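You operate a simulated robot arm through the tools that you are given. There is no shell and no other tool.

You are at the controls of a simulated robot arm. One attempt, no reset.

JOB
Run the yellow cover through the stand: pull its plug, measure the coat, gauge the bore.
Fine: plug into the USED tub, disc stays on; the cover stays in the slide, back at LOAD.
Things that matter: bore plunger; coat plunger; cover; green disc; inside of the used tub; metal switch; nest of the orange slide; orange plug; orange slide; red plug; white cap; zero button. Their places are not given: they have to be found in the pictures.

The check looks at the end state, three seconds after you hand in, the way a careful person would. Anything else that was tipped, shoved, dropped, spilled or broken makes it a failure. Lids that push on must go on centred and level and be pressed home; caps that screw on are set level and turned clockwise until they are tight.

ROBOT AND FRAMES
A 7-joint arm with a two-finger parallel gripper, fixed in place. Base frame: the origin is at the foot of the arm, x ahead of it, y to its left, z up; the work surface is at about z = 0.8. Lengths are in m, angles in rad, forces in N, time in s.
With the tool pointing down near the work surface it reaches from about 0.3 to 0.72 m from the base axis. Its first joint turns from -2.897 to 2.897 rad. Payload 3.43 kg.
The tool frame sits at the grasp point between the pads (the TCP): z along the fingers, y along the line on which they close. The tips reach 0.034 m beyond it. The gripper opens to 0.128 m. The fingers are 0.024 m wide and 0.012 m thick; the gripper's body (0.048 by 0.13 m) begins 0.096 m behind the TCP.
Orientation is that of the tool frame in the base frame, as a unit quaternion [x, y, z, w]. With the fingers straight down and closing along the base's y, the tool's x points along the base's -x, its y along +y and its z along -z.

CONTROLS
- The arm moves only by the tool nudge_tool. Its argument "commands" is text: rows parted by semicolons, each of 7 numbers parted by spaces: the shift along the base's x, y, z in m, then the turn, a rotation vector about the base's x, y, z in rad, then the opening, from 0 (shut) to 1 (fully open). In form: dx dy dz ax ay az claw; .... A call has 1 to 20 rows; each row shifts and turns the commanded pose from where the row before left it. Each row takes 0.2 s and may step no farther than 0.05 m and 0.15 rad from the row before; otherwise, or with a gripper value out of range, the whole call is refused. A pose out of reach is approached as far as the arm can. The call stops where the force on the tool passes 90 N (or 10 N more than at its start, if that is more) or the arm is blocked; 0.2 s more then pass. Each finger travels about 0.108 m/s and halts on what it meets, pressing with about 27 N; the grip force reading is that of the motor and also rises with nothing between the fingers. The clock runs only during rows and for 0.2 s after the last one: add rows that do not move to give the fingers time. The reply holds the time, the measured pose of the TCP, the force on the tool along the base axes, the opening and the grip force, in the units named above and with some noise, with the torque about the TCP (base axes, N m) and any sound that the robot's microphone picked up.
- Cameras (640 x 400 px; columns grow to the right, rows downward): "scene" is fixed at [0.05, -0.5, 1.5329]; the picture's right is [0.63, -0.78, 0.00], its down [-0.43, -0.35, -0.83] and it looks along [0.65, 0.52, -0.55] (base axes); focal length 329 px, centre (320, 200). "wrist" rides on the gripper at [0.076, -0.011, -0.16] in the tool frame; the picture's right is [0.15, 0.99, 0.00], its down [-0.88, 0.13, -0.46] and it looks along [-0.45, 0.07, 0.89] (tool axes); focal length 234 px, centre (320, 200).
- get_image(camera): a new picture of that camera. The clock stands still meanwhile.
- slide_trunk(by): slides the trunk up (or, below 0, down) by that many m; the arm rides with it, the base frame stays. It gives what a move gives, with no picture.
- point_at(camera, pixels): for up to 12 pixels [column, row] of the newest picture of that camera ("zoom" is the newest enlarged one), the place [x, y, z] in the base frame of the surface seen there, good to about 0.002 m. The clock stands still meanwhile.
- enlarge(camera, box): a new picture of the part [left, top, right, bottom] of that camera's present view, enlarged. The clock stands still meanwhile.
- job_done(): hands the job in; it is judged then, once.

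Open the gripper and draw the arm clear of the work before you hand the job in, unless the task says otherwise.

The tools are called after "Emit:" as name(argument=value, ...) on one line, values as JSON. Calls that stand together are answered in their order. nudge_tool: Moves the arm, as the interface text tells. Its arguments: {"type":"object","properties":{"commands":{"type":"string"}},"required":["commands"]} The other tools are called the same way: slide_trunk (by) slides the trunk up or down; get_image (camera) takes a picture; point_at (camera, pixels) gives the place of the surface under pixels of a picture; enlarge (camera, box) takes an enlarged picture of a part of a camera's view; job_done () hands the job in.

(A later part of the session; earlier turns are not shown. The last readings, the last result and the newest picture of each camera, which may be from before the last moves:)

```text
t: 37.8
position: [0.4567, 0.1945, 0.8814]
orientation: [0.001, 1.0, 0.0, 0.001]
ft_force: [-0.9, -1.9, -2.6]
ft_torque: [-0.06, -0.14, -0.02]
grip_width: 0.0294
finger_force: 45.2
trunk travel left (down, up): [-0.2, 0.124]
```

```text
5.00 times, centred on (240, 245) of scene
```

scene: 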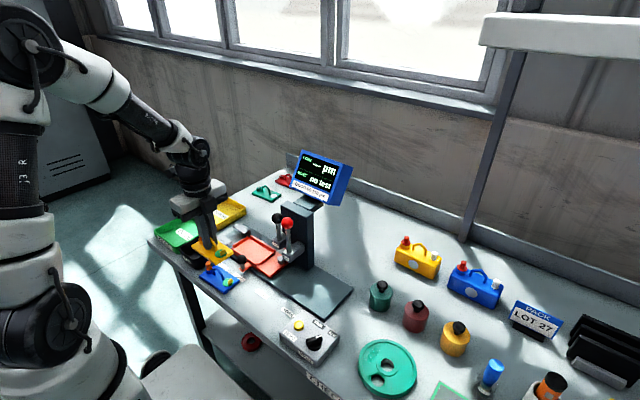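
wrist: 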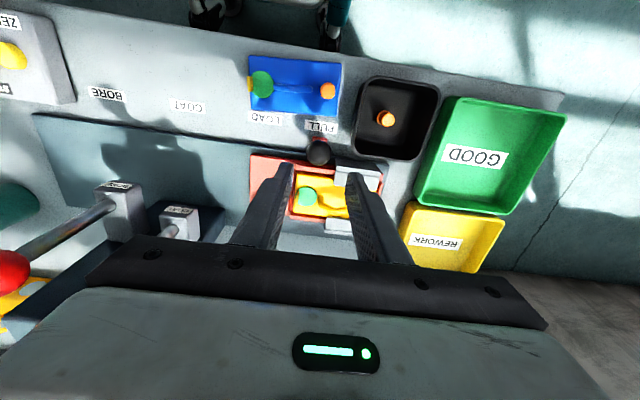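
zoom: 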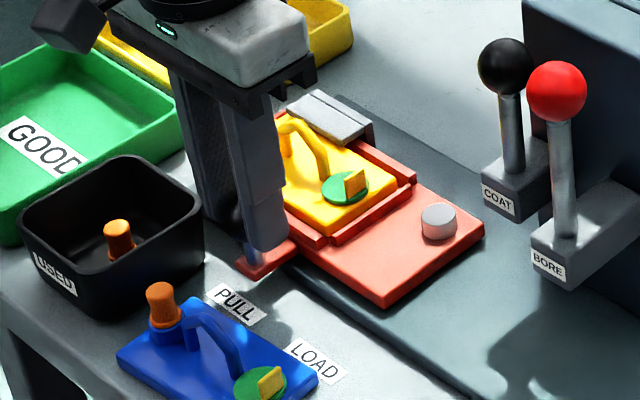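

The knob is held (29 mm). I slide it −y toward LOAD (knob y≈0.120) in 10 mm steps.

Emit:
nudge_tool(commands="0 -0.005 0 0 0 0 0.15; 0 -0.01 0 0 0 0 0.15; 0 -0.01 0 0 0 0 0.15; 0 -0.01 0 0 0 0 0.15; 0 -0.01 0 0 0 0 0.15; 0 -0.01 0 0 0 0 0.15; 0 -0.01 0 0 0 0 0.15; 0 -0.005 0 0 0 0 0.15; 0 -0.0045 0 0 0 0 0.15; 0 0 0 0 0 0 0.15")

Emit:
enlarge(camera="scene", box=[220, 205, 320, 285])

```text
t: 40.0
position: [0.4563, 0.1212, 0.8825]
orientation: [0.001, 1.0, -0.002, -0.002]
ft_force: [-13.3, -2.3, -21.1]
ft_torque: [-0.08, 0.75, -0.06]
grip_width: 0.0296
finger_force: 44.3
trunk travel left (down, up): [-0.2, 0.124]
```

```text
5.00 times, centred on (270, 245) of scene
```

zoom: 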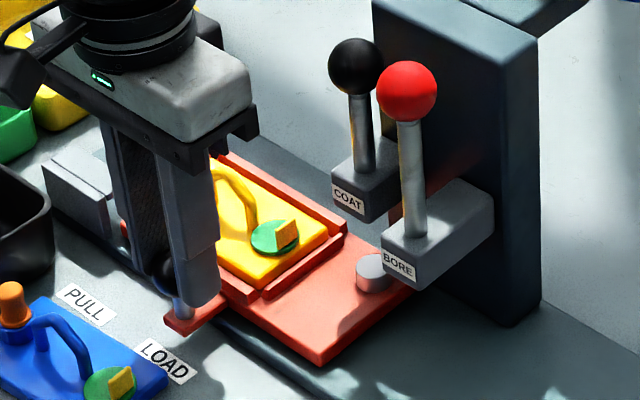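

The slide is back near LOAD (y 0.1212). I release the knob gently and check the stud position against the start value (y≈0.0505).

Emit:
nudge_tool(commands="0 0 0 0 0 0 0.36; 0 0 0 0 0 0 0.36; 0 0 0.03 0 0 0 0.36; 0 0 0.03 0 0 0 0.36; 0 0 0.03 0 0 0 0.36; 0 0 0 0 0 0 0.36")

Emit:
enlarge(camera="scene", box=[200, 195, 340, 295])

Emit:
point_at(camera="zoom", pixels=[[364, 254], [207, 250], [207, 245], [320, 320], [268, 278], [208, 298]])

```text
t: 41.4
position: [0.4576, 0.1222, 0.9732]
orientation: [-0.001, 1.0, 0.0, 0.001]
ft_force: [-0.6, -0.1, -0.1]
ft_torque: [-0.02, -0.01, -0.03]
grip_width: 0.0462
finger_force: 0.1
trunk travel left (down, up): [-0.2, 0.124]
```

```text
4.00 times, centred on (270, 245) of scene
```

zoom: 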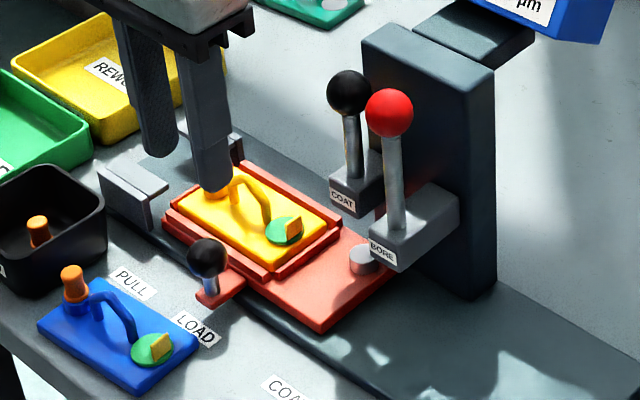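

```text
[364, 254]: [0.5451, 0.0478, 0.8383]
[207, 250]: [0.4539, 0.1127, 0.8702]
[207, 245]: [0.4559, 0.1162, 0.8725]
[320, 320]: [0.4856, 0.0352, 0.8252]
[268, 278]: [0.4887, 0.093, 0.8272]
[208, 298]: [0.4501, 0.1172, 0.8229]
```

The same pixels give the same coordinates as at the start, so the slide is at LOAD with the stud under the coat plunger. I close the fingers and go above the black COAT knob (centre ≈(0.547, 0.0485, 0.990)).

Emit:
nudge_tool(commands="0 0 0.045 0 0 0 0; 0 0 0.045 0 0 0 0; 0.03 -0.025 0 0 0 0 0; 0.03 -0.025 0 0 0 0 0; 0.03 -0.0237 0 0 0 0 0; 0 0 0 0 0 0 0")

Emit:
get_image(camera="wrist")

Emit:
enlarge(camera="scene", box=[230, 165, 330, 265])

```text
t: 42.8
position: [0.5489, 0.0472, 1.063]
orientation: [0.0, 1.0, 0.0, 0.0]
ft_force: [-0.2, -0.6, 0.2]
ft_torque: [-0.02, 0.02, 0.02]
grip_width: 0.0001
finger_force: 27.0
trunk travel left (down, up): [-0.2, 0.124]
```

```text
taken
```

wrist: 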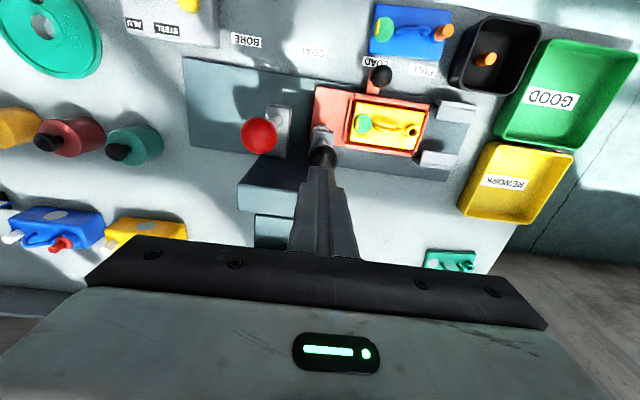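

```text
4.00 times, centred on (280, 215) of scene
```

zoom: 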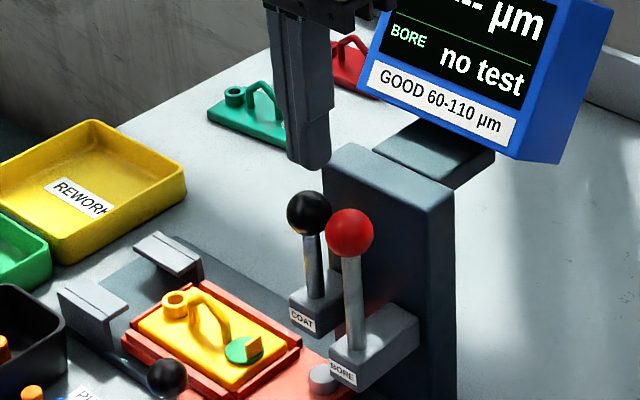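

I verify the black knob's position from the wrist view at ~(322,157).

Emit:
enlarge(camera="wrist", box=[290, 120, 360, 190])

Emit:
point_at(camera="zoom", pixels=[[290, 180], [290, 150], [290, 210], [240, 180], [340, 180]])

Emit:
point_at(camera="wrist", pixels=[[259, 135], [322, 133], [276, 135]])

```text
5.71 times, centred on (325, 155) of wrist
```

zoom: 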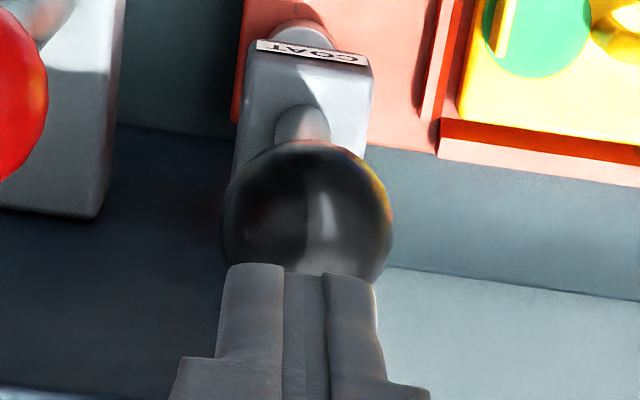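

```text
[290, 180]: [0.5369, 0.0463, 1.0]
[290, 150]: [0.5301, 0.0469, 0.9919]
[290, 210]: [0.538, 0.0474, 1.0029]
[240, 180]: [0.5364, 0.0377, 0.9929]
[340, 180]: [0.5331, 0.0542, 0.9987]
```

```text
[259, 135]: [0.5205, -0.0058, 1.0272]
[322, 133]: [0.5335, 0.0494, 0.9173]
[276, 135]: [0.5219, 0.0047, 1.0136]
```

The black knob centre is ≈(0.5445, 0.047), top ≈1.0035. I shift −4 mm in x and press down in small steps while watching the force.

Emit:
nudge_tool(commands="-0.004 0 -0.015 0 0 0 0; 0 0 -0.007 0 0 0 0; 0 0 -0.005 0 0 0 0; 0 0 -0.005 0 0 0 0; 0 0 0 0 0 0 0")

Emit:
enlarge(camera="scene", box=[230, 165, 330, 265])

```text
t: 44.0
position: [0.5441, 0.047, 1.0309]
orientation: [0.0, 1.0, 0.0, 0.0]
ft_force: [-0.1, 1.3, 1.8]
ft_torque: [0.05, 0.03, -0.02]
grip_width: 0.0
finger_force: 26.7
trunk travel left (down, up): [-0.2, 0.124]
```

```text
4.00 times, centred on (280, 215) of scene
```

zoom: 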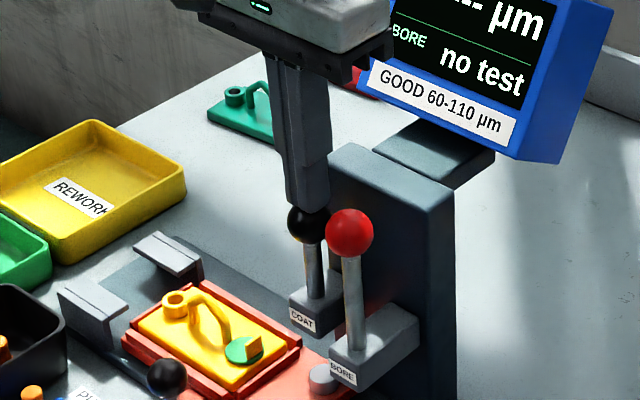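

The knob moves down with little force (spring). I keep pressing in 5 mm steps.

Emit:
nudge_tool(commands="0 0 -0.005 0 0 0 0; 0 0 -0.005 0 0 0 0; 0 0 -0.005 0 0 0 0; 0 0 -0.005 0 0 0 0; 0 0 0 0 0 0 0")

Emit:
enlarge(camera="scene", box=[230, 145, 370, 285])

```text
t: 45.2
position: [0.5437, 0.0474, 1.0118]
orientation: [0.0, 1.0, 0.001, 0.0]
ft_force: [0.3, -0.9, 2.7]
ft_torque: [-0.03, -0.05, -0.01]
grip_width: 0.0
finger_force: 26.7
trunk travel left (down, up): [-0.2, 0.124]
```

```text
2.86 times, centred on (300, 215) of scene
```

zoom: 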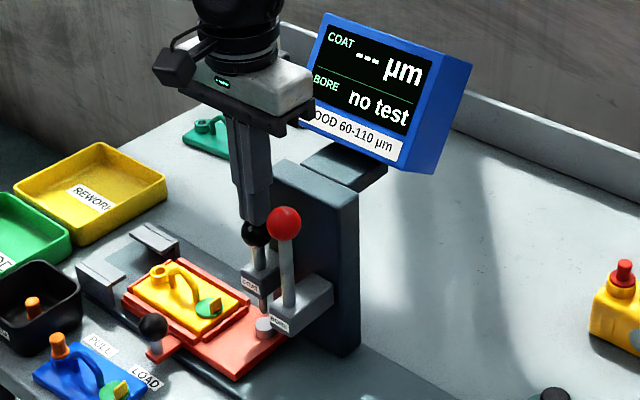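

The probe rod is extending toward the stud. I continue pressing in 3–4 mm steps until contact force rises.

Emit:
nudge_tool(commands="0 0 -0.004 0 0 0 0; 0 0 -0.004 0 0 0 0; 0 0 -0.003 0 0 0 0; 0 0 -0.003 0 0 0 0; 0 0 0 0 0 0 0")

Emit:
enlarge(camera="scene", box=[230, 145, 370, 285])

```text
t: 46.4
position: [0.5428, 0.0477, 0.9977]
orientation: [0.001, 1.0, 0.0, 0.0]
ft_force: [0.2, 1.8, 3.6]
ft_torque: [0.1, 0.0, -0.02]
grip_width: 0.0
finger_force: 26.6
trunk travel left (down, up): [-0.2, 0.124]
```

```text
2.86 times, centred on (300, 215) of scene
```

zoom: 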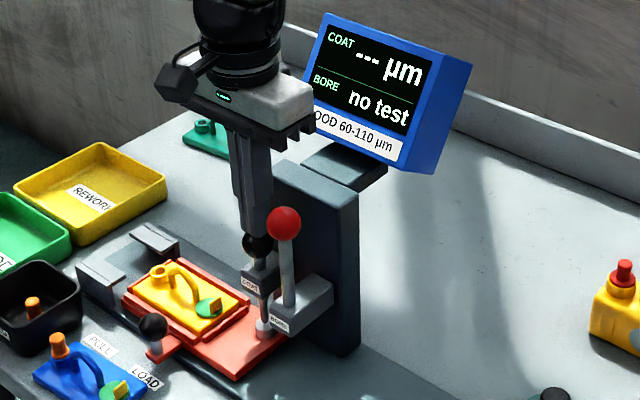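

The probe tip is close to the stud. I keep going in 2 mm steps.

Emit:
nudge_tool(commands="0 0 -0.002 0 0 0 0; 0 0 -0.002 0 0 0 0; 0 0 -0.002 0 0 0 0; 0 0 0 0 0 0 0")

Emit:
enlarge(camera="scene", box=[230, 145, 370, 285])

```text
t: 47.4
position: [0.5444, 0.0468, 0.9942]
orientation: [0.0, 1.0, 0.0, 0.003]
ft_force: [-0.8, 2.2, 28.3]
ft_torque: [0.17, -0.1, 0.0]
grip_width: 0.0
finger_force: 26.9
trunk travel left (down, up): [-0.2, 0.124]
```

```text
2.86 times, centred on (300, 215) of scene
```

zoom: 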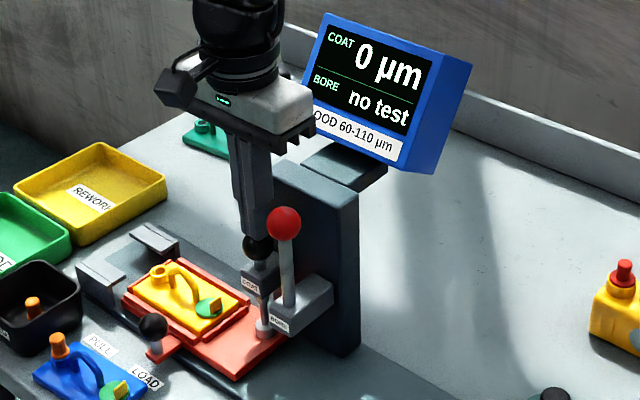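

The display now reads "0 µm" on the bare stud. I release the plunger slowly and read the display again.

Emit:
enlarge(camera="scene", box=[290, 145, 360, 205])

Emit:
nudge_tool(commands="0 0 0.01 0 0 0 0; 0 0 0.02 0 0 0 0; 0 0 0.025 0 0 0 0; 0 0 0.025 0 0 0 0; 0 0 0 0 0 0 0")

Emit:
enlarge(camera="scene", box=[230, 145, 370, 285])

```text
6.67 times, centred on (325, 175) of scene
```

zoom: 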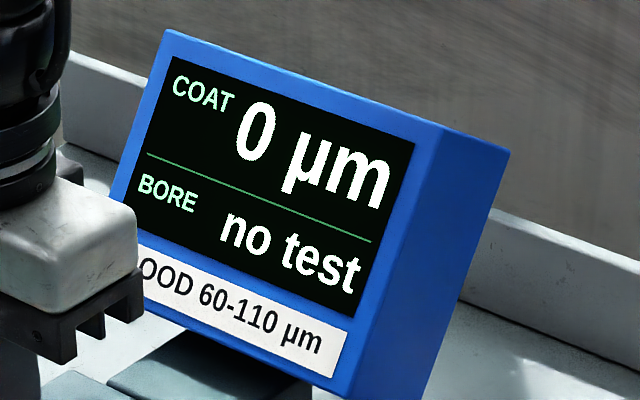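

```text
t: 48.6
position: [0.5433, 0.0469, 1.0702]
orientation: [0.001, 1.0, 0.0, 0.0]
ft_force: [-0.2, -0.5, -0.2]
ft_torque: [0.01, -0.04, 0.0]
grip_width: 0.0001
finger_force: 27.1
trunk travel left (down, up): [-0.2, 0.124]
```

```text
2.86 times, centred on (300, 215) of scene
```

zoom: 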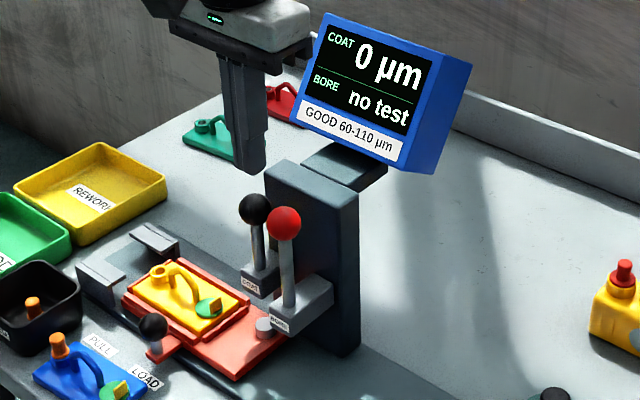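

The 0 µm reading stays after release and the plunger sprang back. Now I go back to the slide knob at LOAD (≈(0.456, 0.1205)) and grip it.

Emit:
nudge_tool(commands="-0.03 0.02 0 0 0 0 0; -0.03 0.025 0 0 0 0 0.36; -0.028 0.0285 0 0 0 0 0.36; 0 0 -0.045 0 0 0 0.36; 0 0 -0.045 0 0 0 0.36; 0 0 -0.045 0 0 0 0.36; 0 0 -0.03 0 0 0 0.36; 0 0 -0.022 0 0 0 0.36; 0 0 0 0 0 0 0.36")

Emit:
enlarge(camera="scene", box=[220, 205, 320, 285])

```text
t: 50.6
position: [0.4546, 0.1206, 0.8831]
orientation: [0.001, 1.0, -0.001, 0.0]
ft_force: [-0.1, -0.8, 0.4]
ft_torque: [0.0, 0.01, -0.02]
grip_width: 0.0459
finger_force: 0.0
trunk travel left (down, up): [-0.2, 0.124]
```

```text
5.00 times, centred on (270, 245) of scene
```

zoom: 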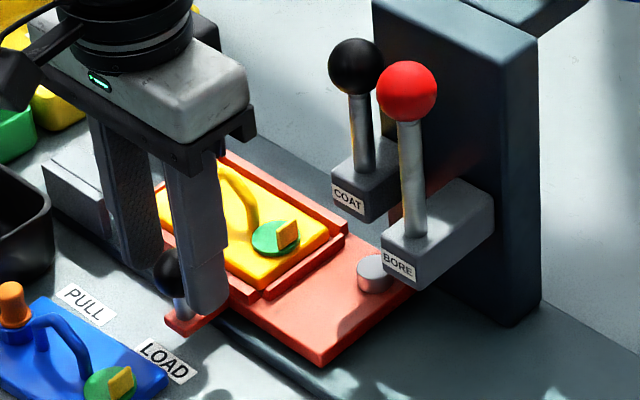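

The fingers straddle the knob. I cage it loosely (≈31 mm opening) and move −y toward COAT (label y≈0.020).

Emit:
nudge_tool(commands="0 0 0 0 0 0 0.24; 0 0 0 0 0 0 0.24; 0 -0.01 0 0 0 0 0.24; 0 -0.012 0 0 0 0 0.24; 0 -0.012 0 0 0 0 0.24; 0 -0.012 0 0 0 0 0.24; 0 -0.012 0 0 0 0 0.24; 0 -0.012 0 0 0 0 0.24; 0 -0.01 0 0 0 0 0.24; 0 -0.01 0 0 0 0 0.24; 0 -0.006 0 0 0 0 0.24; 0 -0.004 0 0 0 0 0.24; 0 0 0 0 0 0 0.24")

Emit:
enlarge(camera="scene", box=[220, 205, 340, 305])

```text
t: 53.4
position: [0.4567, 0.0205, 0.8845]
orientation: [0.002, 1.0, 0.0, 0.0]
ft_force: [0.0, -0.4, 0.2]
ft_torque: [0.0, 0.01, -0.01]
grip_width: 0.0304
finger_force: 0.2
trunk travel left (down, up): [-0.2, 0.124]
```

```text
4.00 times, centred on (280, 255) of scene
```

zoom: 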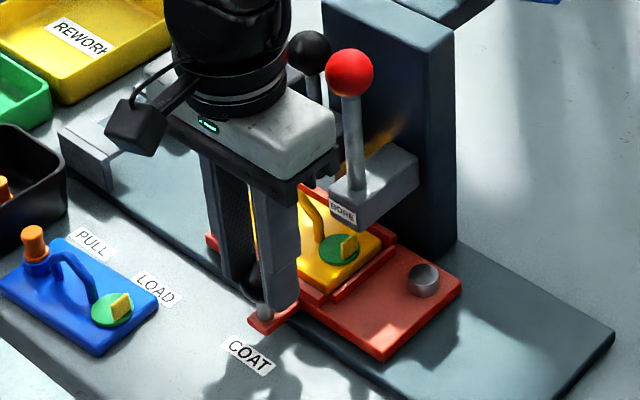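

The slide is at COAT (knob y≈0.0205). I open, rise straight up, and check the slide's position.

Emit:
nudge_tool(commands="0 0 0 0 0 0 0.36; 0 0 0.03 0 0 0 0.36; 0 0 0.045 0 0 0 0.36; 0 0 0.045 0 0 0 0.3; 0 0 0.045 0 0 0 0; 0 0 0.02 0 0 0 0; 0 0 0 0 0 0 0")

Emit:
get_image(camera="wrist")

Emit:
enlarge(camera="scene", box=[220, 205, 340, 305])

```text
t: 55.0
position: [0.4545, 0.0223, 1.0678]
orientation: [0.001, 1.0, 0.0, 0.0]
ft_force: [0.4, 0.9, 0.6]
ft_torque: [-0.02, -0.02, 0.02]
grip_width: 0.0
finger_force: 26.9
trunk travel left (down, up): [-0.2, 0.124]
```

```text
taken
```

wrist: 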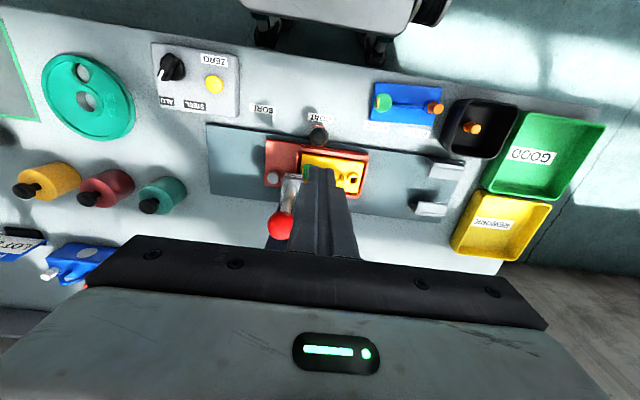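

```text
4.00 times, centred on (280, 255) of scene
```

zoom: 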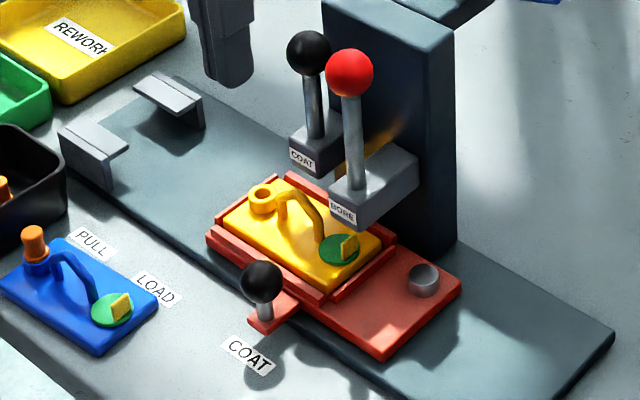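

The slide and cover are under the COAT plunger. I move the closed fingers above the black knob again and press.

Emit:
nudge_tool(commands="0 0.025 0 0 0 0 0; 0.03 0 0 0 0 0 0; 0.03 0 0 0 0 0 0; 0.03 0 0 0 0 0 0; 0 0 -0.03 0 0 0 0; 0 0 -0.01 0 0 0 0; 0 0 -0.01 0 0 0 0; 0 0 -0.01 0 0 0 0; 0 0 -0.005 0 0 0 0; 0 0 0 0 0 0 0")

Emit:
enlarge(camera="scene", box=[230, 145, 370, 285])

```text
t: 57.2
position: [0.5459, 0.0471, 1.0031]
orientation: [0.0, 1.0, 0.0, 0.001]
ft_force: [1.2, -1.0, 4.3]
ft_torque: [-0.03, -0.05, 0.0]
grip_width: 0.0
finger_force: 27.2
trunk travel left (down, up): [-0.2, 0.124]
```

```text
2.86 times, centred on (300, 215) of scene
```

zoom: 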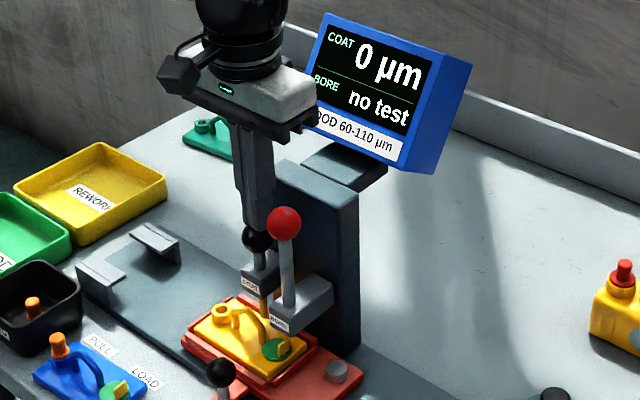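

The probe nears the plate. I continue in 2–3 mm steps until firm contact.

Emit:
nudge_tool(commands="0 0 -0.004 0 0 0 0; 0 0 -0.003 0 0 0 0; 0 0 -0.002 0 0 0 0; 0 0 -0.002 0 0 0 0; 0 0 0 0 0 0 0")

Emit:
enlarge(camera="scene", box=[230, 145, 370, 285])

```text
t: 58.4
position: [0.5461, 0.0451, 0.9945]
orientation: [0.0, 1.0, -0.001, 0.001]
ft_force: [2.1, 1.8, 10.6]
ft_torque: [0.14, -0.05, 0.01]
grip_width: 0.0002
finger_force: 27.3
trunk travel left (down, up): [-0.2, 0.124]
```

```text
2.86 times, centred on (300, 215) of scene
```

zoom: 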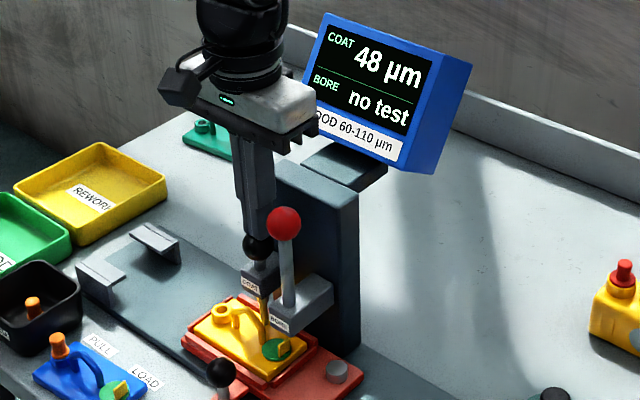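

The display reads 48 µm at 10.6 N. I press slightly more to be sure that the reading is settled.

Emit:
nudge_tool(commands="0 0 -0.002 0 0 0 0; 0 0 0 0 0 0 0; 0 0 0 0 0 0 0")

Emit:
enlarge(camera="scene", box=[290, 145, 360, 205])

```text
t: 59.2
position: [0.5447, 0.0443, 0.9939]
orientation: [0.0, 1.0, 0.0, 0.002]
ft_force: [-0.1, 3.0, 30.4]
ft_torque: [0.2, -0.01, -0.03]
grip_width: 0.0
finger_force: 27.2
trunk travel left (down, up): [-0.2, 0.124]
```

```text
6.67 times, centred on (325, 175) of scene
```

zoom: 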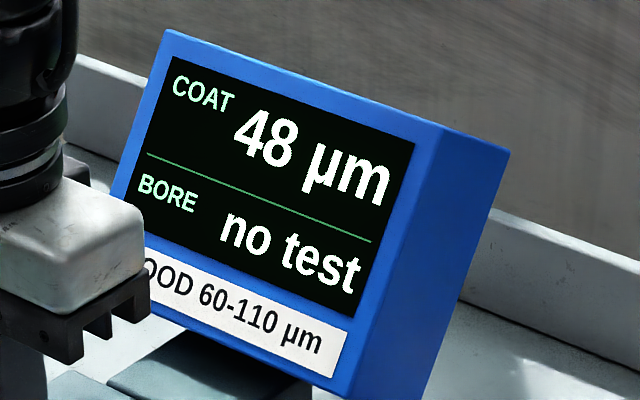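

The reading is a stable 48 µm. I release the plunger, then take a closer look at the finished covers' bare spots for hints on metal.

Emit:
nudge_tool(commands="0 0 0.01 0 0 0 0; 0 0 0.02 0 0 0 0; 0 0 0.025 0 0 0 0; 0 0 0.025 0 0 0 0; 0 0 0 0 0 0 0")

Emit:
get_image(camera="wrist")

Emit:
enlarge(camera="scene", box=[245, 165, 300, 210])

Emit:
enlarge(camera="scene", box=[230, 145, 370, 285])

```text
t: 60.4
position: [0.5449, 0.0444, 1.0724]
orientation: [0.0, 1.0, 0.0, -0.001]
ft_force: [0.1, -0.1, -0.1]
ft_torque: [-0.02, -0.01, -0.02]
grip_width: 0.0002
finger_force: 26.7
trunk travel left (down, up): [-0.2, 0.124]
```

```text
taken
```

wrist: 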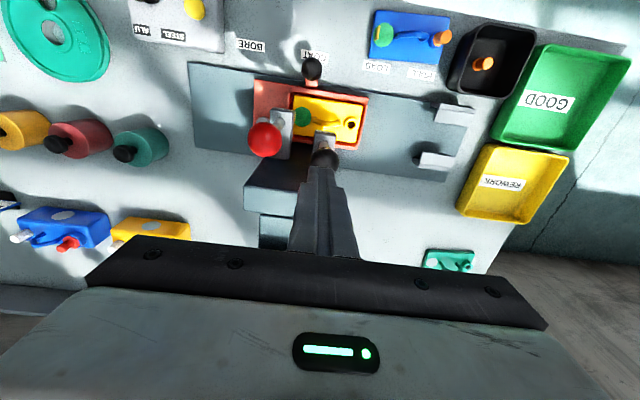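

```text
8.89 times, centred on (272, 188) of scene
```

zoom: 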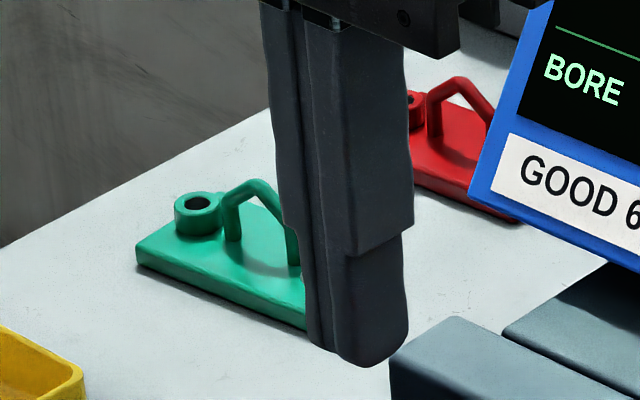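

```text
2.86 times, centred on (300, 215) of scene
```

zoom: 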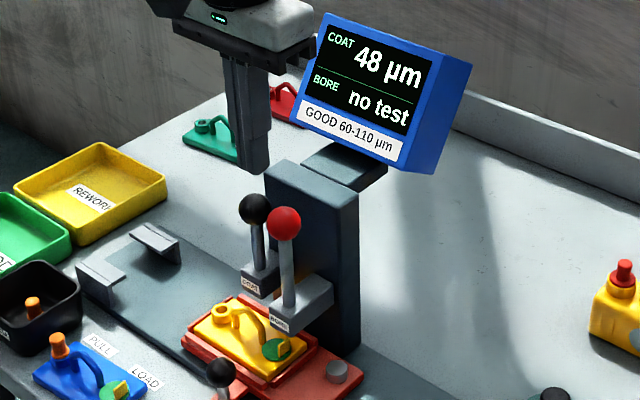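

Next is BORE. I measure the bore plunger's shaft axis and the bore's present position to compute the shift.

Emit:
enlarge(camera="scene", box=[260, 210, 330, 280])

Emit:
point_at(camera="zoom", pixels=[[215, 40], [245, 160], [255, 200], [165, 60], [170, 90], [105, 195], [95, 180], [120, 180], [107, 165], [240, 60]])

```text
5.71 times, centred on (295, 245) of scene
```

zoom: 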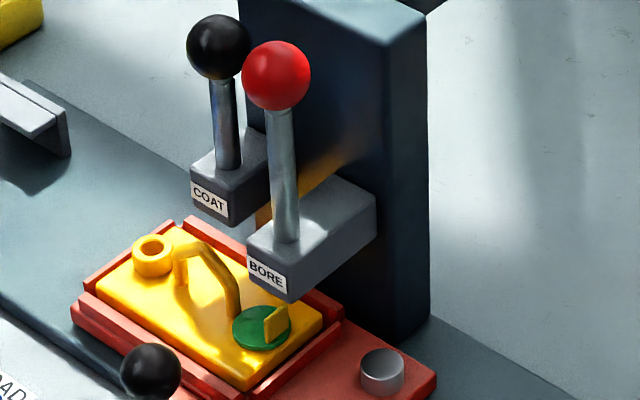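

```text
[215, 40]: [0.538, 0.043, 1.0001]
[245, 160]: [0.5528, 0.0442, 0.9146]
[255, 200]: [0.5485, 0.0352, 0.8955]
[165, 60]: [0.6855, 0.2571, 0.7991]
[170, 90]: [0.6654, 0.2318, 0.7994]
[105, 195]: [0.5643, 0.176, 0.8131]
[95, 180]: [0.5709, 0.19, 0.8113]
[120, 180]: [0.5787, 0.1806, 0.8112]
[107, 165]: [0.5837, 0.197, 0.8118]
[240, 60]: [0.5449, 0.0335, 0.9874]
```

Emit:
point_at(camera="zoom", pixels=[[282, 130], [284, 180], [286, 220], [276, 75], [224, 100], [228, 140], [152, 245], [138, 250], [167, 250], [152, 238], [152, 258], [382, 360]])

```text
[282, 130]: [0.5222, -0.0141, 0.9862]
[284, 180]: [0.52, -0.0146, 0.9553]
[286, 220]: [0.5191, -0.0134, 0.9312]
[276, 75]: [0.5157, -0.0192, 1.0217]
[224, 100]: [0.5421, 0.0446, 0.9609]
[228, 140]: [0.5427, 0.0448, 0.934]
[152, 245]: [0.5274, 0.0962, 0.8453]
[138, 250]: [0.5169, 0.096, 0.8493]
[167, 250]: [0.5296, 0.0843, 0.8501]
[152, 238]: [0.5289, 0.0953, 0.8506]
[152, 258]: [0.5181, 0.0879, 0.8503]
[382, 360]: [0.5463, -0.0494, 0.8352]
```

The bore is at ≈(0.524, 0.091), the BORE plunger axis at ≈(0.5245, −0.0097): a shift of about −0.1005 is needed, matching the labels. I return to the knob.

Emit:
nudge_tool(commands="-0.03 0 0 0 0 0 0; -0.03 0 0 0 0 0 0; -0.0285 0 0 0 0 0 0; 0 -0.0239 0 0 0 0 0.36; 0 0 -0.045 0 0 0 0.36; 0 0 -0.045 0 0 0 0.36; 0 0 -0.045 0 0 0 0.36; 0 0 -0.03 0 0 0 0.36; 0 0 -0.024 0 0 0 0.36; 0 0 0 0 0 0 0.36")

Emit:
enlarge(camera="scene", box=[220, 205, 340, 305])

Emit:
enlarge(camera="wrist", box=[240, 90, 400, 210])

```text
t: 62.6
position: [0.4566, 0.0211, 0.8816]
orientation: [0.0, 1.0, 0.0, 0.001]
ft_force: [0.5, -0.2, -0.3]
ft_torque: [-0.03, 0.01, 0.0]
grip_width: 0.0464
finger_force: 0.1
trunk travel left (down, up): [-0.2, 0.124]
```

```text
4.00 times, centred on (280, 255) of scene
```

zoom: 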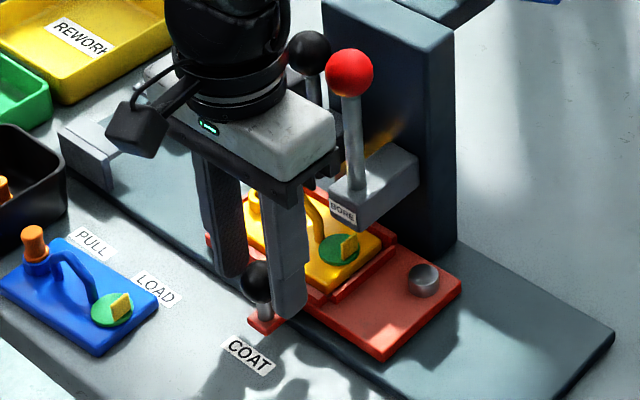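

```text
3.33 times, centred on (320, 150) of wrist
```

zoom: 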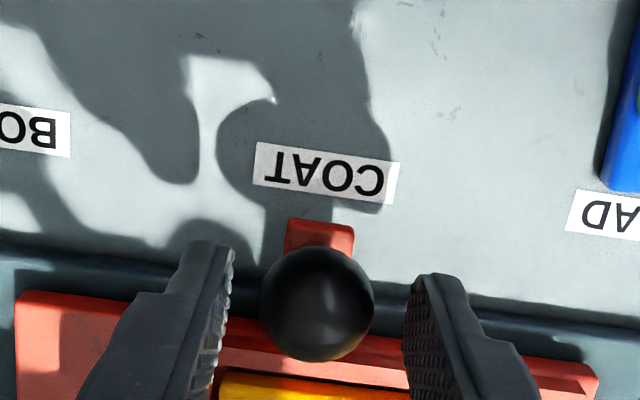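

I cage the knob and slide it −0.1005 m toward BORE.

Emit:
nudge_tool(commands="0 0 0 0 0 0 0.24; 0 0 0 0 0 0 0.24; 0 -0.01 0 0 0 0 0.24; 0 -0.012 0 0 0 0 0.24; 0 -0.012 0 0 0 0 0.24; 0 -0.012 0 0 0 0 0.24; 0 -0.012 0 0 0 0 0.24; 0 -0.012 0 0 0 0 0.24; 0 -0.01 0 0 0 0 0.24; 0 -0.01 0 0 0 0 0.24; 0 -0.006 0 0 0 0 0.24; 0 -0.004 0 0 0 0 0.24; 0 0 0 0 0 0 0.24")

Emit:
enlarge(camera="scene", box=[230, 205, 350, 325])

```text
t: 65.4
position: [0.458, -0.0798, 0.8818]
orientation: [0.0, 1.0, 0.0, 0.0]
ft_force: [-1.0, -1.0, -0.4]
ft_torque: [-0.01, 0.04, -0.02]
grip_width: 0.0311
finger_force: 0.3
trunk travel left (down, up): [-0.2, 0.124]
```

```text
3.33 times, centred on (290, 265) of scene
```

zoom: 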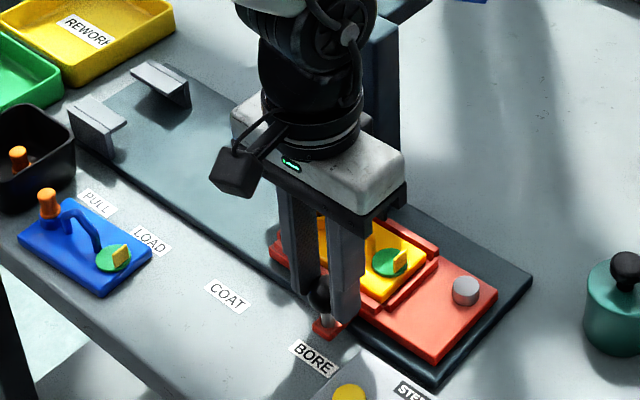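

The slide is near BORE with no stop force. I open, rise and measure the bore position under the plunger.

Emit:
nudge_tool(commands="0 0 0 0 0 0 0.36; 0 0 0.03 0 0 0 0.36; 0 0 0.045 0 0 0 0.36; 0 0 0.045 0 0 0 0.3; 0 0 0.045 0 0 0 0; 0 0 0.025 0 0 0 0; 0 0 0 0 0 0 0")

Emit:
enlarge(camera="scene", box=[250, 205, 350, 305])

Emit:
get_image(camera="wrist")

```text
t: 67.0
position: [0.4565, -0.0774, 1.0733]
orientation: [0.001, 1.0, 0.0, 0.0]
ft_force: [-0.6, -0.3, 0.3]
ft_torque: [-0.03, 0.01, 0.02]
grip_width: 0.0
finger_force: 26.6
trunk travel left (down, up): [-0.2, 0.124]
```

```text
4.00 times, centred on (300, 255) of scene
```

zoom: 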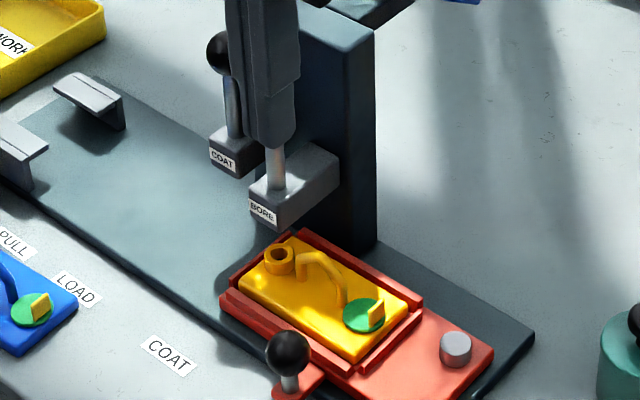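

```text
taken
```

wrist: 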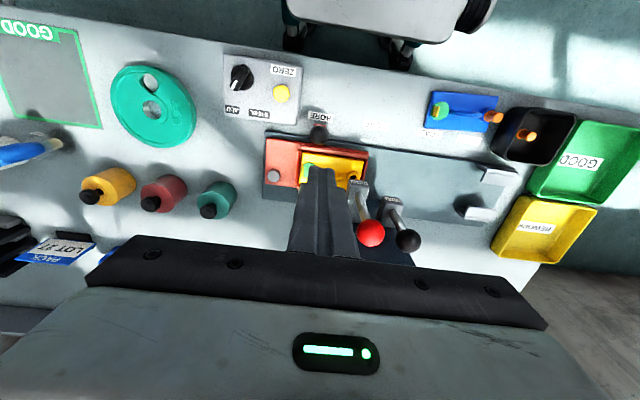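

Emit:
enlarge(camera="scene", box=[300, 255, 340, 285])

Emit:
enlarge(camera="wrist", box=[290, 130, 400, 250])

```text
13.33 times, centred on (320, 270) of scene
```

zoom: 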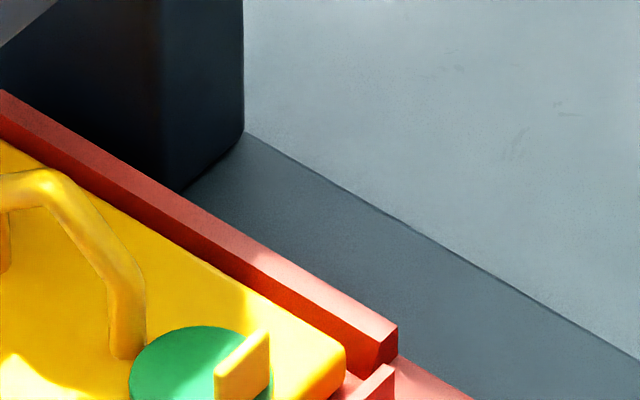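

```text
3.33 times, centred on (345, 190) of wrist
```

zoom: 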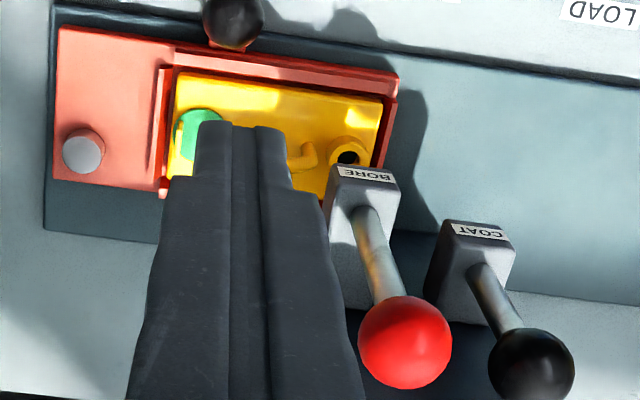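

Emit:
enlarge(camera="scene", box=[270, 240, 318, 270])

Emit:
point_at(camera="wrist", pixels=[[354, 177], [349, 175]])

```text
13.33 times, centred on (294, 255) of scene
```

zoom: 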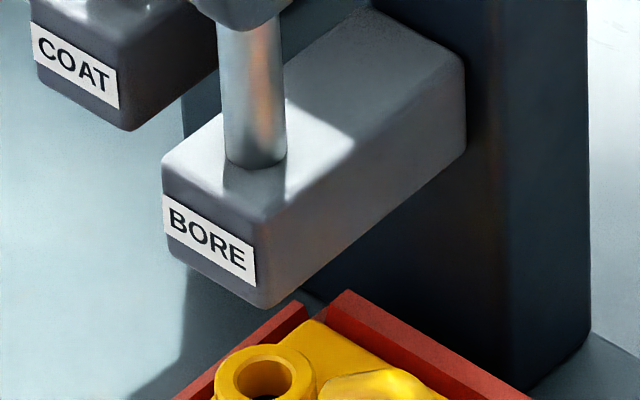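

```text
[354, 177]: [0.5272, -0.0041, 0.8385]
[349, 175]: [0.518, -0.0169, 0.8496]
```

Emit:
enlarge(camera="scene", box=[270, 250, 318, 280])

Emit:
point_at(camera="zoom", pixels=[[265, 225], [220, 250], [308, 250], [265, 285], [232, 235], [295, 235], [290, 275], [237, 275], [252, 20], [255, 0]])

```text
13.33 times, centred on (294, 265) of scene
```

zoom: 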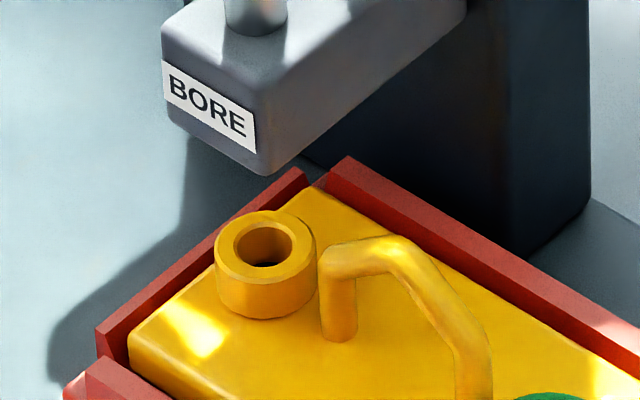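

```text
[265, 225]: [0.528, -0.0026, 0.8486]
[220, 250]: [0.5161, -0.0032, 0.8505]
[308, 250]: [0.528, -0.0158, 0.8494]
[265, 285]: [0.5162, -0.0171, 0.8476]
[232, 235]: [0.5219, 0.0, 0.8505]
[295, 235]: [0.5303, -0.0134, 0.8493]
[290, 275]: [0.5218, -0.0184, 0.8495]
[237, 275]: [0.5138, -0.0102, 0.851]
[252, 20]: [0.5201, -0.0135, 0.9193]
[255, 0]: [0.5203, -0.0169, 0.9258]
```

The bore centre (≈(0.522, −0.010)) and the plunger axis (≈(0.523, −0.010)) agree within about 1–2 mm. I move the closed fingers over the red knob.

Emit:
nudge_tool(commands="0 0.03 0.015 0 0 0 0; 0 0.0369 0 0 0 0 0; 0.035 0 0 0 0 0 0; 0.0325 0 0 0 0 0 0; 0 0 0 0 0 0 0")

Emit:
enlarge(camera="wrist", box=[280, 100, 380, 200])

Emit:
enlarge(camera="scene", box=[230, 145, 370, 285])

```text
t: 68.2
position: [0.5245, -0.012, 1.0874]
orientation: [0.001, 1.0, -0.001, 0.0]
ft_force: [-0.6, 0.0, 0.3]
ft_torque: [-0.02, 0.02, 0.0]
grip_width: 0.0003
finger_force: 26.6
trunk travel left (down, up): [-0.2, 0.124]
```

```text
4.00 times, centred on (330, 150) of wrist
```

zoom: 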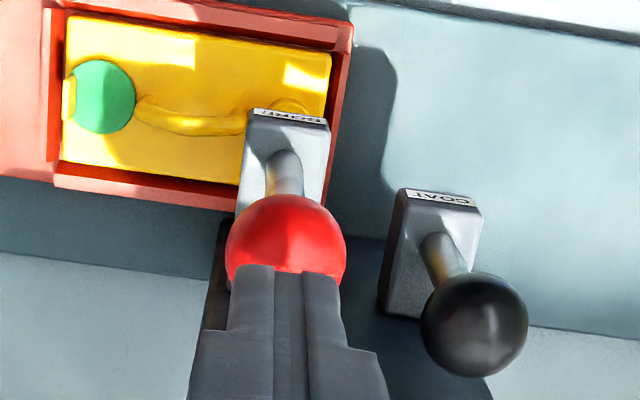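

```text
2.86 times, centred on (300, 215) of scene
```

zoom: 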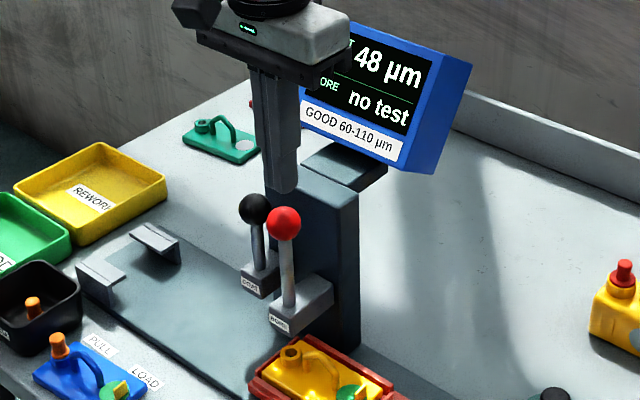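

The fingers are above the red knob. I press down in small steps watching the force and the display.

Emit:
nudge_tool(commands="0 0.001 -0.018 0 0 0 0; 0 0 -0.006 0 0 0 0; 0 0 -0.006 0 0 0 0; 0 0 -0.006 0 0 0 0; 0 0 0 0 0 0 0")

Emit:
enlarge(camera="scene", box=[230, 165, 350, 285])

```text
t: 69.4
position: [0.5254, -0.0109, 1.0498]
orientation: [0.001, 1.0, -0.001, 0.0]
ft_force: [0.8, -0.7, 2.4]
ft_torque: [-0.03, -0.02, 0.02]
grip_width: 0.0
finger_force: 27.0
trunk travel left (down, up): [-0.2, 0.124]
```

```text
3.33 times, centred on (290, 225) of scene
```

zoom: 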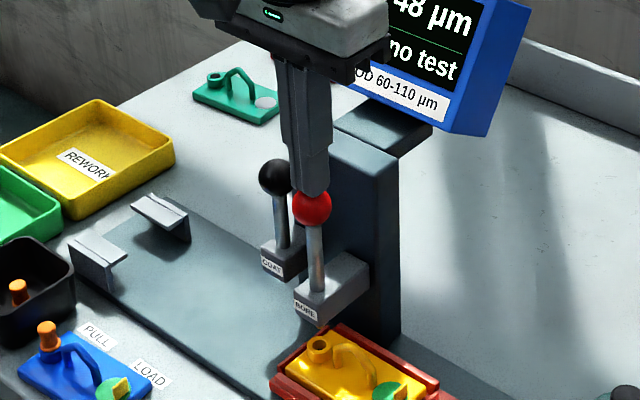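

The red knob is moving down with light spring force. I continue and watch the pin emerge toward the bore.

Emit:
nudge_tool(commands="0 0 -0.005 0 0 0 0; 0 0 -0.005 0 0 0 0; 0 0 -0.005 0 0 0 0; 0 0 0 0 0 0 0")

Emit:
enlarge(camera="scene", box=[260, 210, 330, 280])

```text
t: 70.4
position: [0.5241, -0.0103, 1.0359]
orientation: [0.002, 1.0, -0.001, 0.001]
ft_force: [0.6, -1.0, 3.0]
ft_torque: [-0.03, -0.03, -0.01]
grip_width: 0.0
finger_force: 27.3
trunk travel left (down, up): [-0.2, 0.124]
```

```text
5.71 times, centred on (295, 245) of scene
```

zoom: 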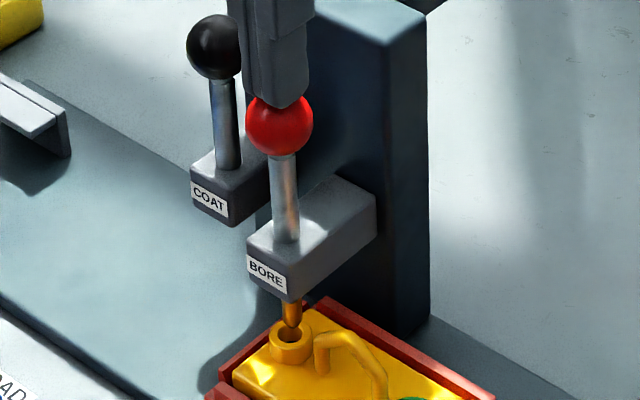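

The brass pin has come out of the guide, right above the bore. I zoom in to check the alignment.

Emit:
enlarge(camera="scene", box=[278, 255, 310, 281])

Emit:
point_at(camera="zoom", pixels=[[290, 110], [290, 60], [270, 60], [310, 60], [290, 160], [220, 215], [350, 215], [285, 275], [285, 170]])

```text
15.38 times, centred on (294, 268) of scene
```

zoom: 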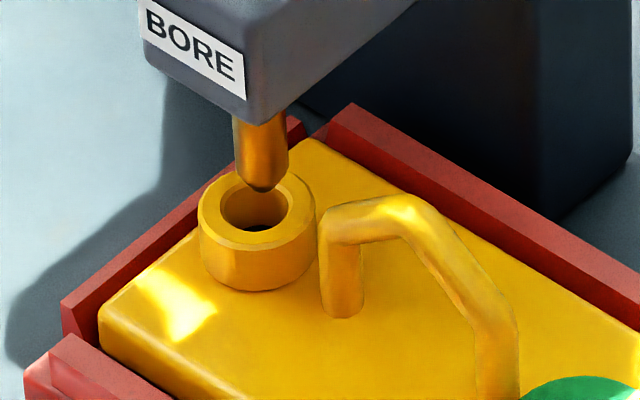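

```text
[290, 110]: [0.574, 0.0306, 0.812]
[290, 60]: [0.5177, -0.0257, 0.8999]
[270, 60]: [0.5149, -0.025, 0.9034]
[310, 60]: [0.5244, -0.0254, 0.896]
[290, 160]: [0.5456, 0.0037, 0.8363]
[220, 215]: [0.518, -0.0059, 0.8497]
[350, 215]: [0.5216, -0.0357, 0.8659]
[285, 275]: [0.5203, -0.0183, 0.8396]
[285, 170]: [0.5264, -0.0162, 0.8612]
```

Emit:
point_at(camera="zoom", pixels=[[260, 140], [260, 165], [240, 150], [280, 150], [261, 188], [222, 205], [290, 205], [256, 182], [256, 232], [205, 210], [310, 210]])

```text
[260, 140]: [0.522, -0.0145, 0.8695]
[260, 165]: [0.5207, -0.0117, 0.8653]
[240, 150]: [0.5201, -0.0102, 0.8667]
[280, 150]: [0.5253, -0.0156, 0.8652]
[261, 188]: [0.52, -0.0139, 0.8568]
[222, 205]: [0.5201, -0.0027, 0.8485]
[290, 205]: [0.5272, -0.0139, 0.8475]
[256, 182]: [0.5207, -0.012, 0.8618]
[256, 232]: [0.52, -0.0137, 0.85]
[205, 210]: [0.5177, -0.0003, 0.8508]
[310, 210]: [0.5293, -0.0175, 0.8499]
```

The tapered pin tip looks nearly centred over the bore. I press on gently, 3 mm per step.

Emit:
nudge_tool(commands="0 0 -0.003 0 0 0 0; 0 0 -0.003 0 0 0 0; 0 0 0 0 0 0 0")

Emit:
enlarge(camera="scene", box=[278, 255, 310, 281])

```text
t: 71.2
position: [0.525, -0.0095, 1.029]
orientation: [-0.001, 1.0, 0.0, 0.0]
ft_force: [0.4, 0.2, 3.6]
ft_torque: [-0.06, 0.0, -0.03]
grip_width: 0.0
finger_force: 27.4
trunk travel left (down, up): [-0.2, 0.124]
```

```text
15.38 times, centred on (294, 268) of scene
```

zoom: 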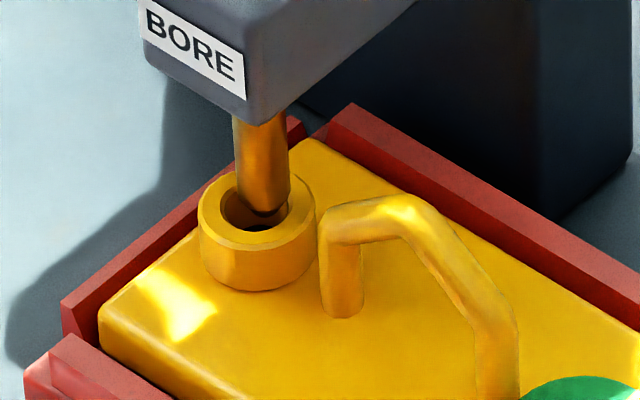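

The pin tip enters the bore slightly toward its −y side; the slide is free and the tip tapered, so it should centre itself. I press further in small steps.

Emit:
nudge_tool(commands="0 0 -0.002 0 0 0 0; 0 0 -0.002 0 0 0 0; 0 0 -0.002 0 0 0 0; 0 0 0 0 0 0 0")

Emit:
enlarge(camera="scene", box=[278, 255, 310, 281])

Emit:
enlarge(camera="scene", box=[290, 145, 360, 205])

```text
t: 72.2
position: [0.5237, -0.0099, 1.027]
orientation: [0.0, 1.0, 0.0, 0.003]
ft_force: [-3.7, -0.5, 24.8]
ft_torque: [-0.01, 0.11, 0.03]
grip_width: 0.0
finger_force: 26.6
trunk travel left (down, up): [-0.2, 0.124]
```

```text
15.38 times, centred on (294, 268) of scene
```

zoom: 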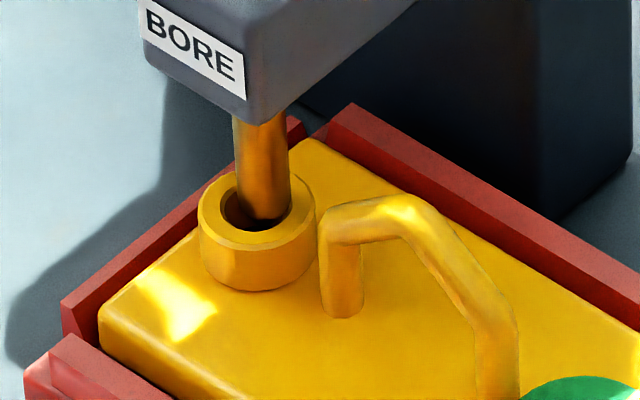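

```text
6.67 times, centred on (325, 175) of scene
```

zoom: 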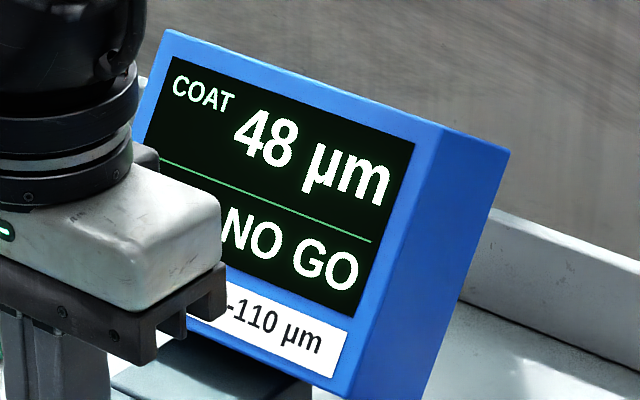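

The display shows NO GO, but the pin's right edge (px 291) sits on the bore's right edge (px 290): the pin is off-centre by ~2 mm and is resting on the rim, so this is not a fair test. I release the plunger and re-align.

Emit:
nudge_tool(commands="0 0 0.006 0 0 0 0; 0 0 0.02 0 0 0 0; 0 0 0.025 0 0 0 0; 0 0 0.02 0 0 0 0; 0 0 0 0 0 0 0")

Emit:
enlarge(camera="scene", box=[270, 235, 334, 285])

Emit:
point_at(camera="zoom", pixels=[[140, 270], [128, 270], [155, 270], [142, 258], [142, 282], [110, 275], [172, 275], [142, 255], [142, 297], [120, 262], [165, 262]])

```text
t: 73.4
position: [0.5246, -0.0105, 1.0943]
orientation: [0.0, 1.0, 0.0, 0.0]
ft_force: [-0.8, 0.1, 0.4]
ft_torque: [-0.03, 0.0, 0.01]
grip_width: 0.0
finger_force: 27.0
trunk travel left (down, up): [-0.2, 0.124]
```

```text
8.00 times, centred on (302, 260) of scene
```

zoom: 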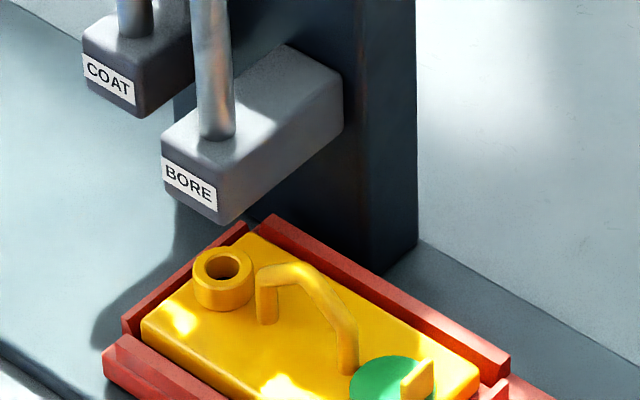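

```text
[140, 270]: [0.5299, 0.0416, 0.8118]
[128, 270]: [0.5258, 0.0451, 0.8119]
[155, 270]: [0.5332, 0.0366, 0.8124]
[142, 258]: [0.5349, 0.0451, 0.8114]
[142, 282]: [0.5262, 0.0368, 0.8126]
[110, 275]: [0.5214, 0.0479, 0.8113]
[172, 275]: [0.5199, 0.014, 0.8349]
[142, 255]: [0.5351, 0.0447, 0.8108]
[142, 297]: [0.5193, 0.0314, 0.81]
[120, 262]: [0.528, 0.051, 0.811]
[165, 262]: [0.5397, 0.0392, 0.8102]
```

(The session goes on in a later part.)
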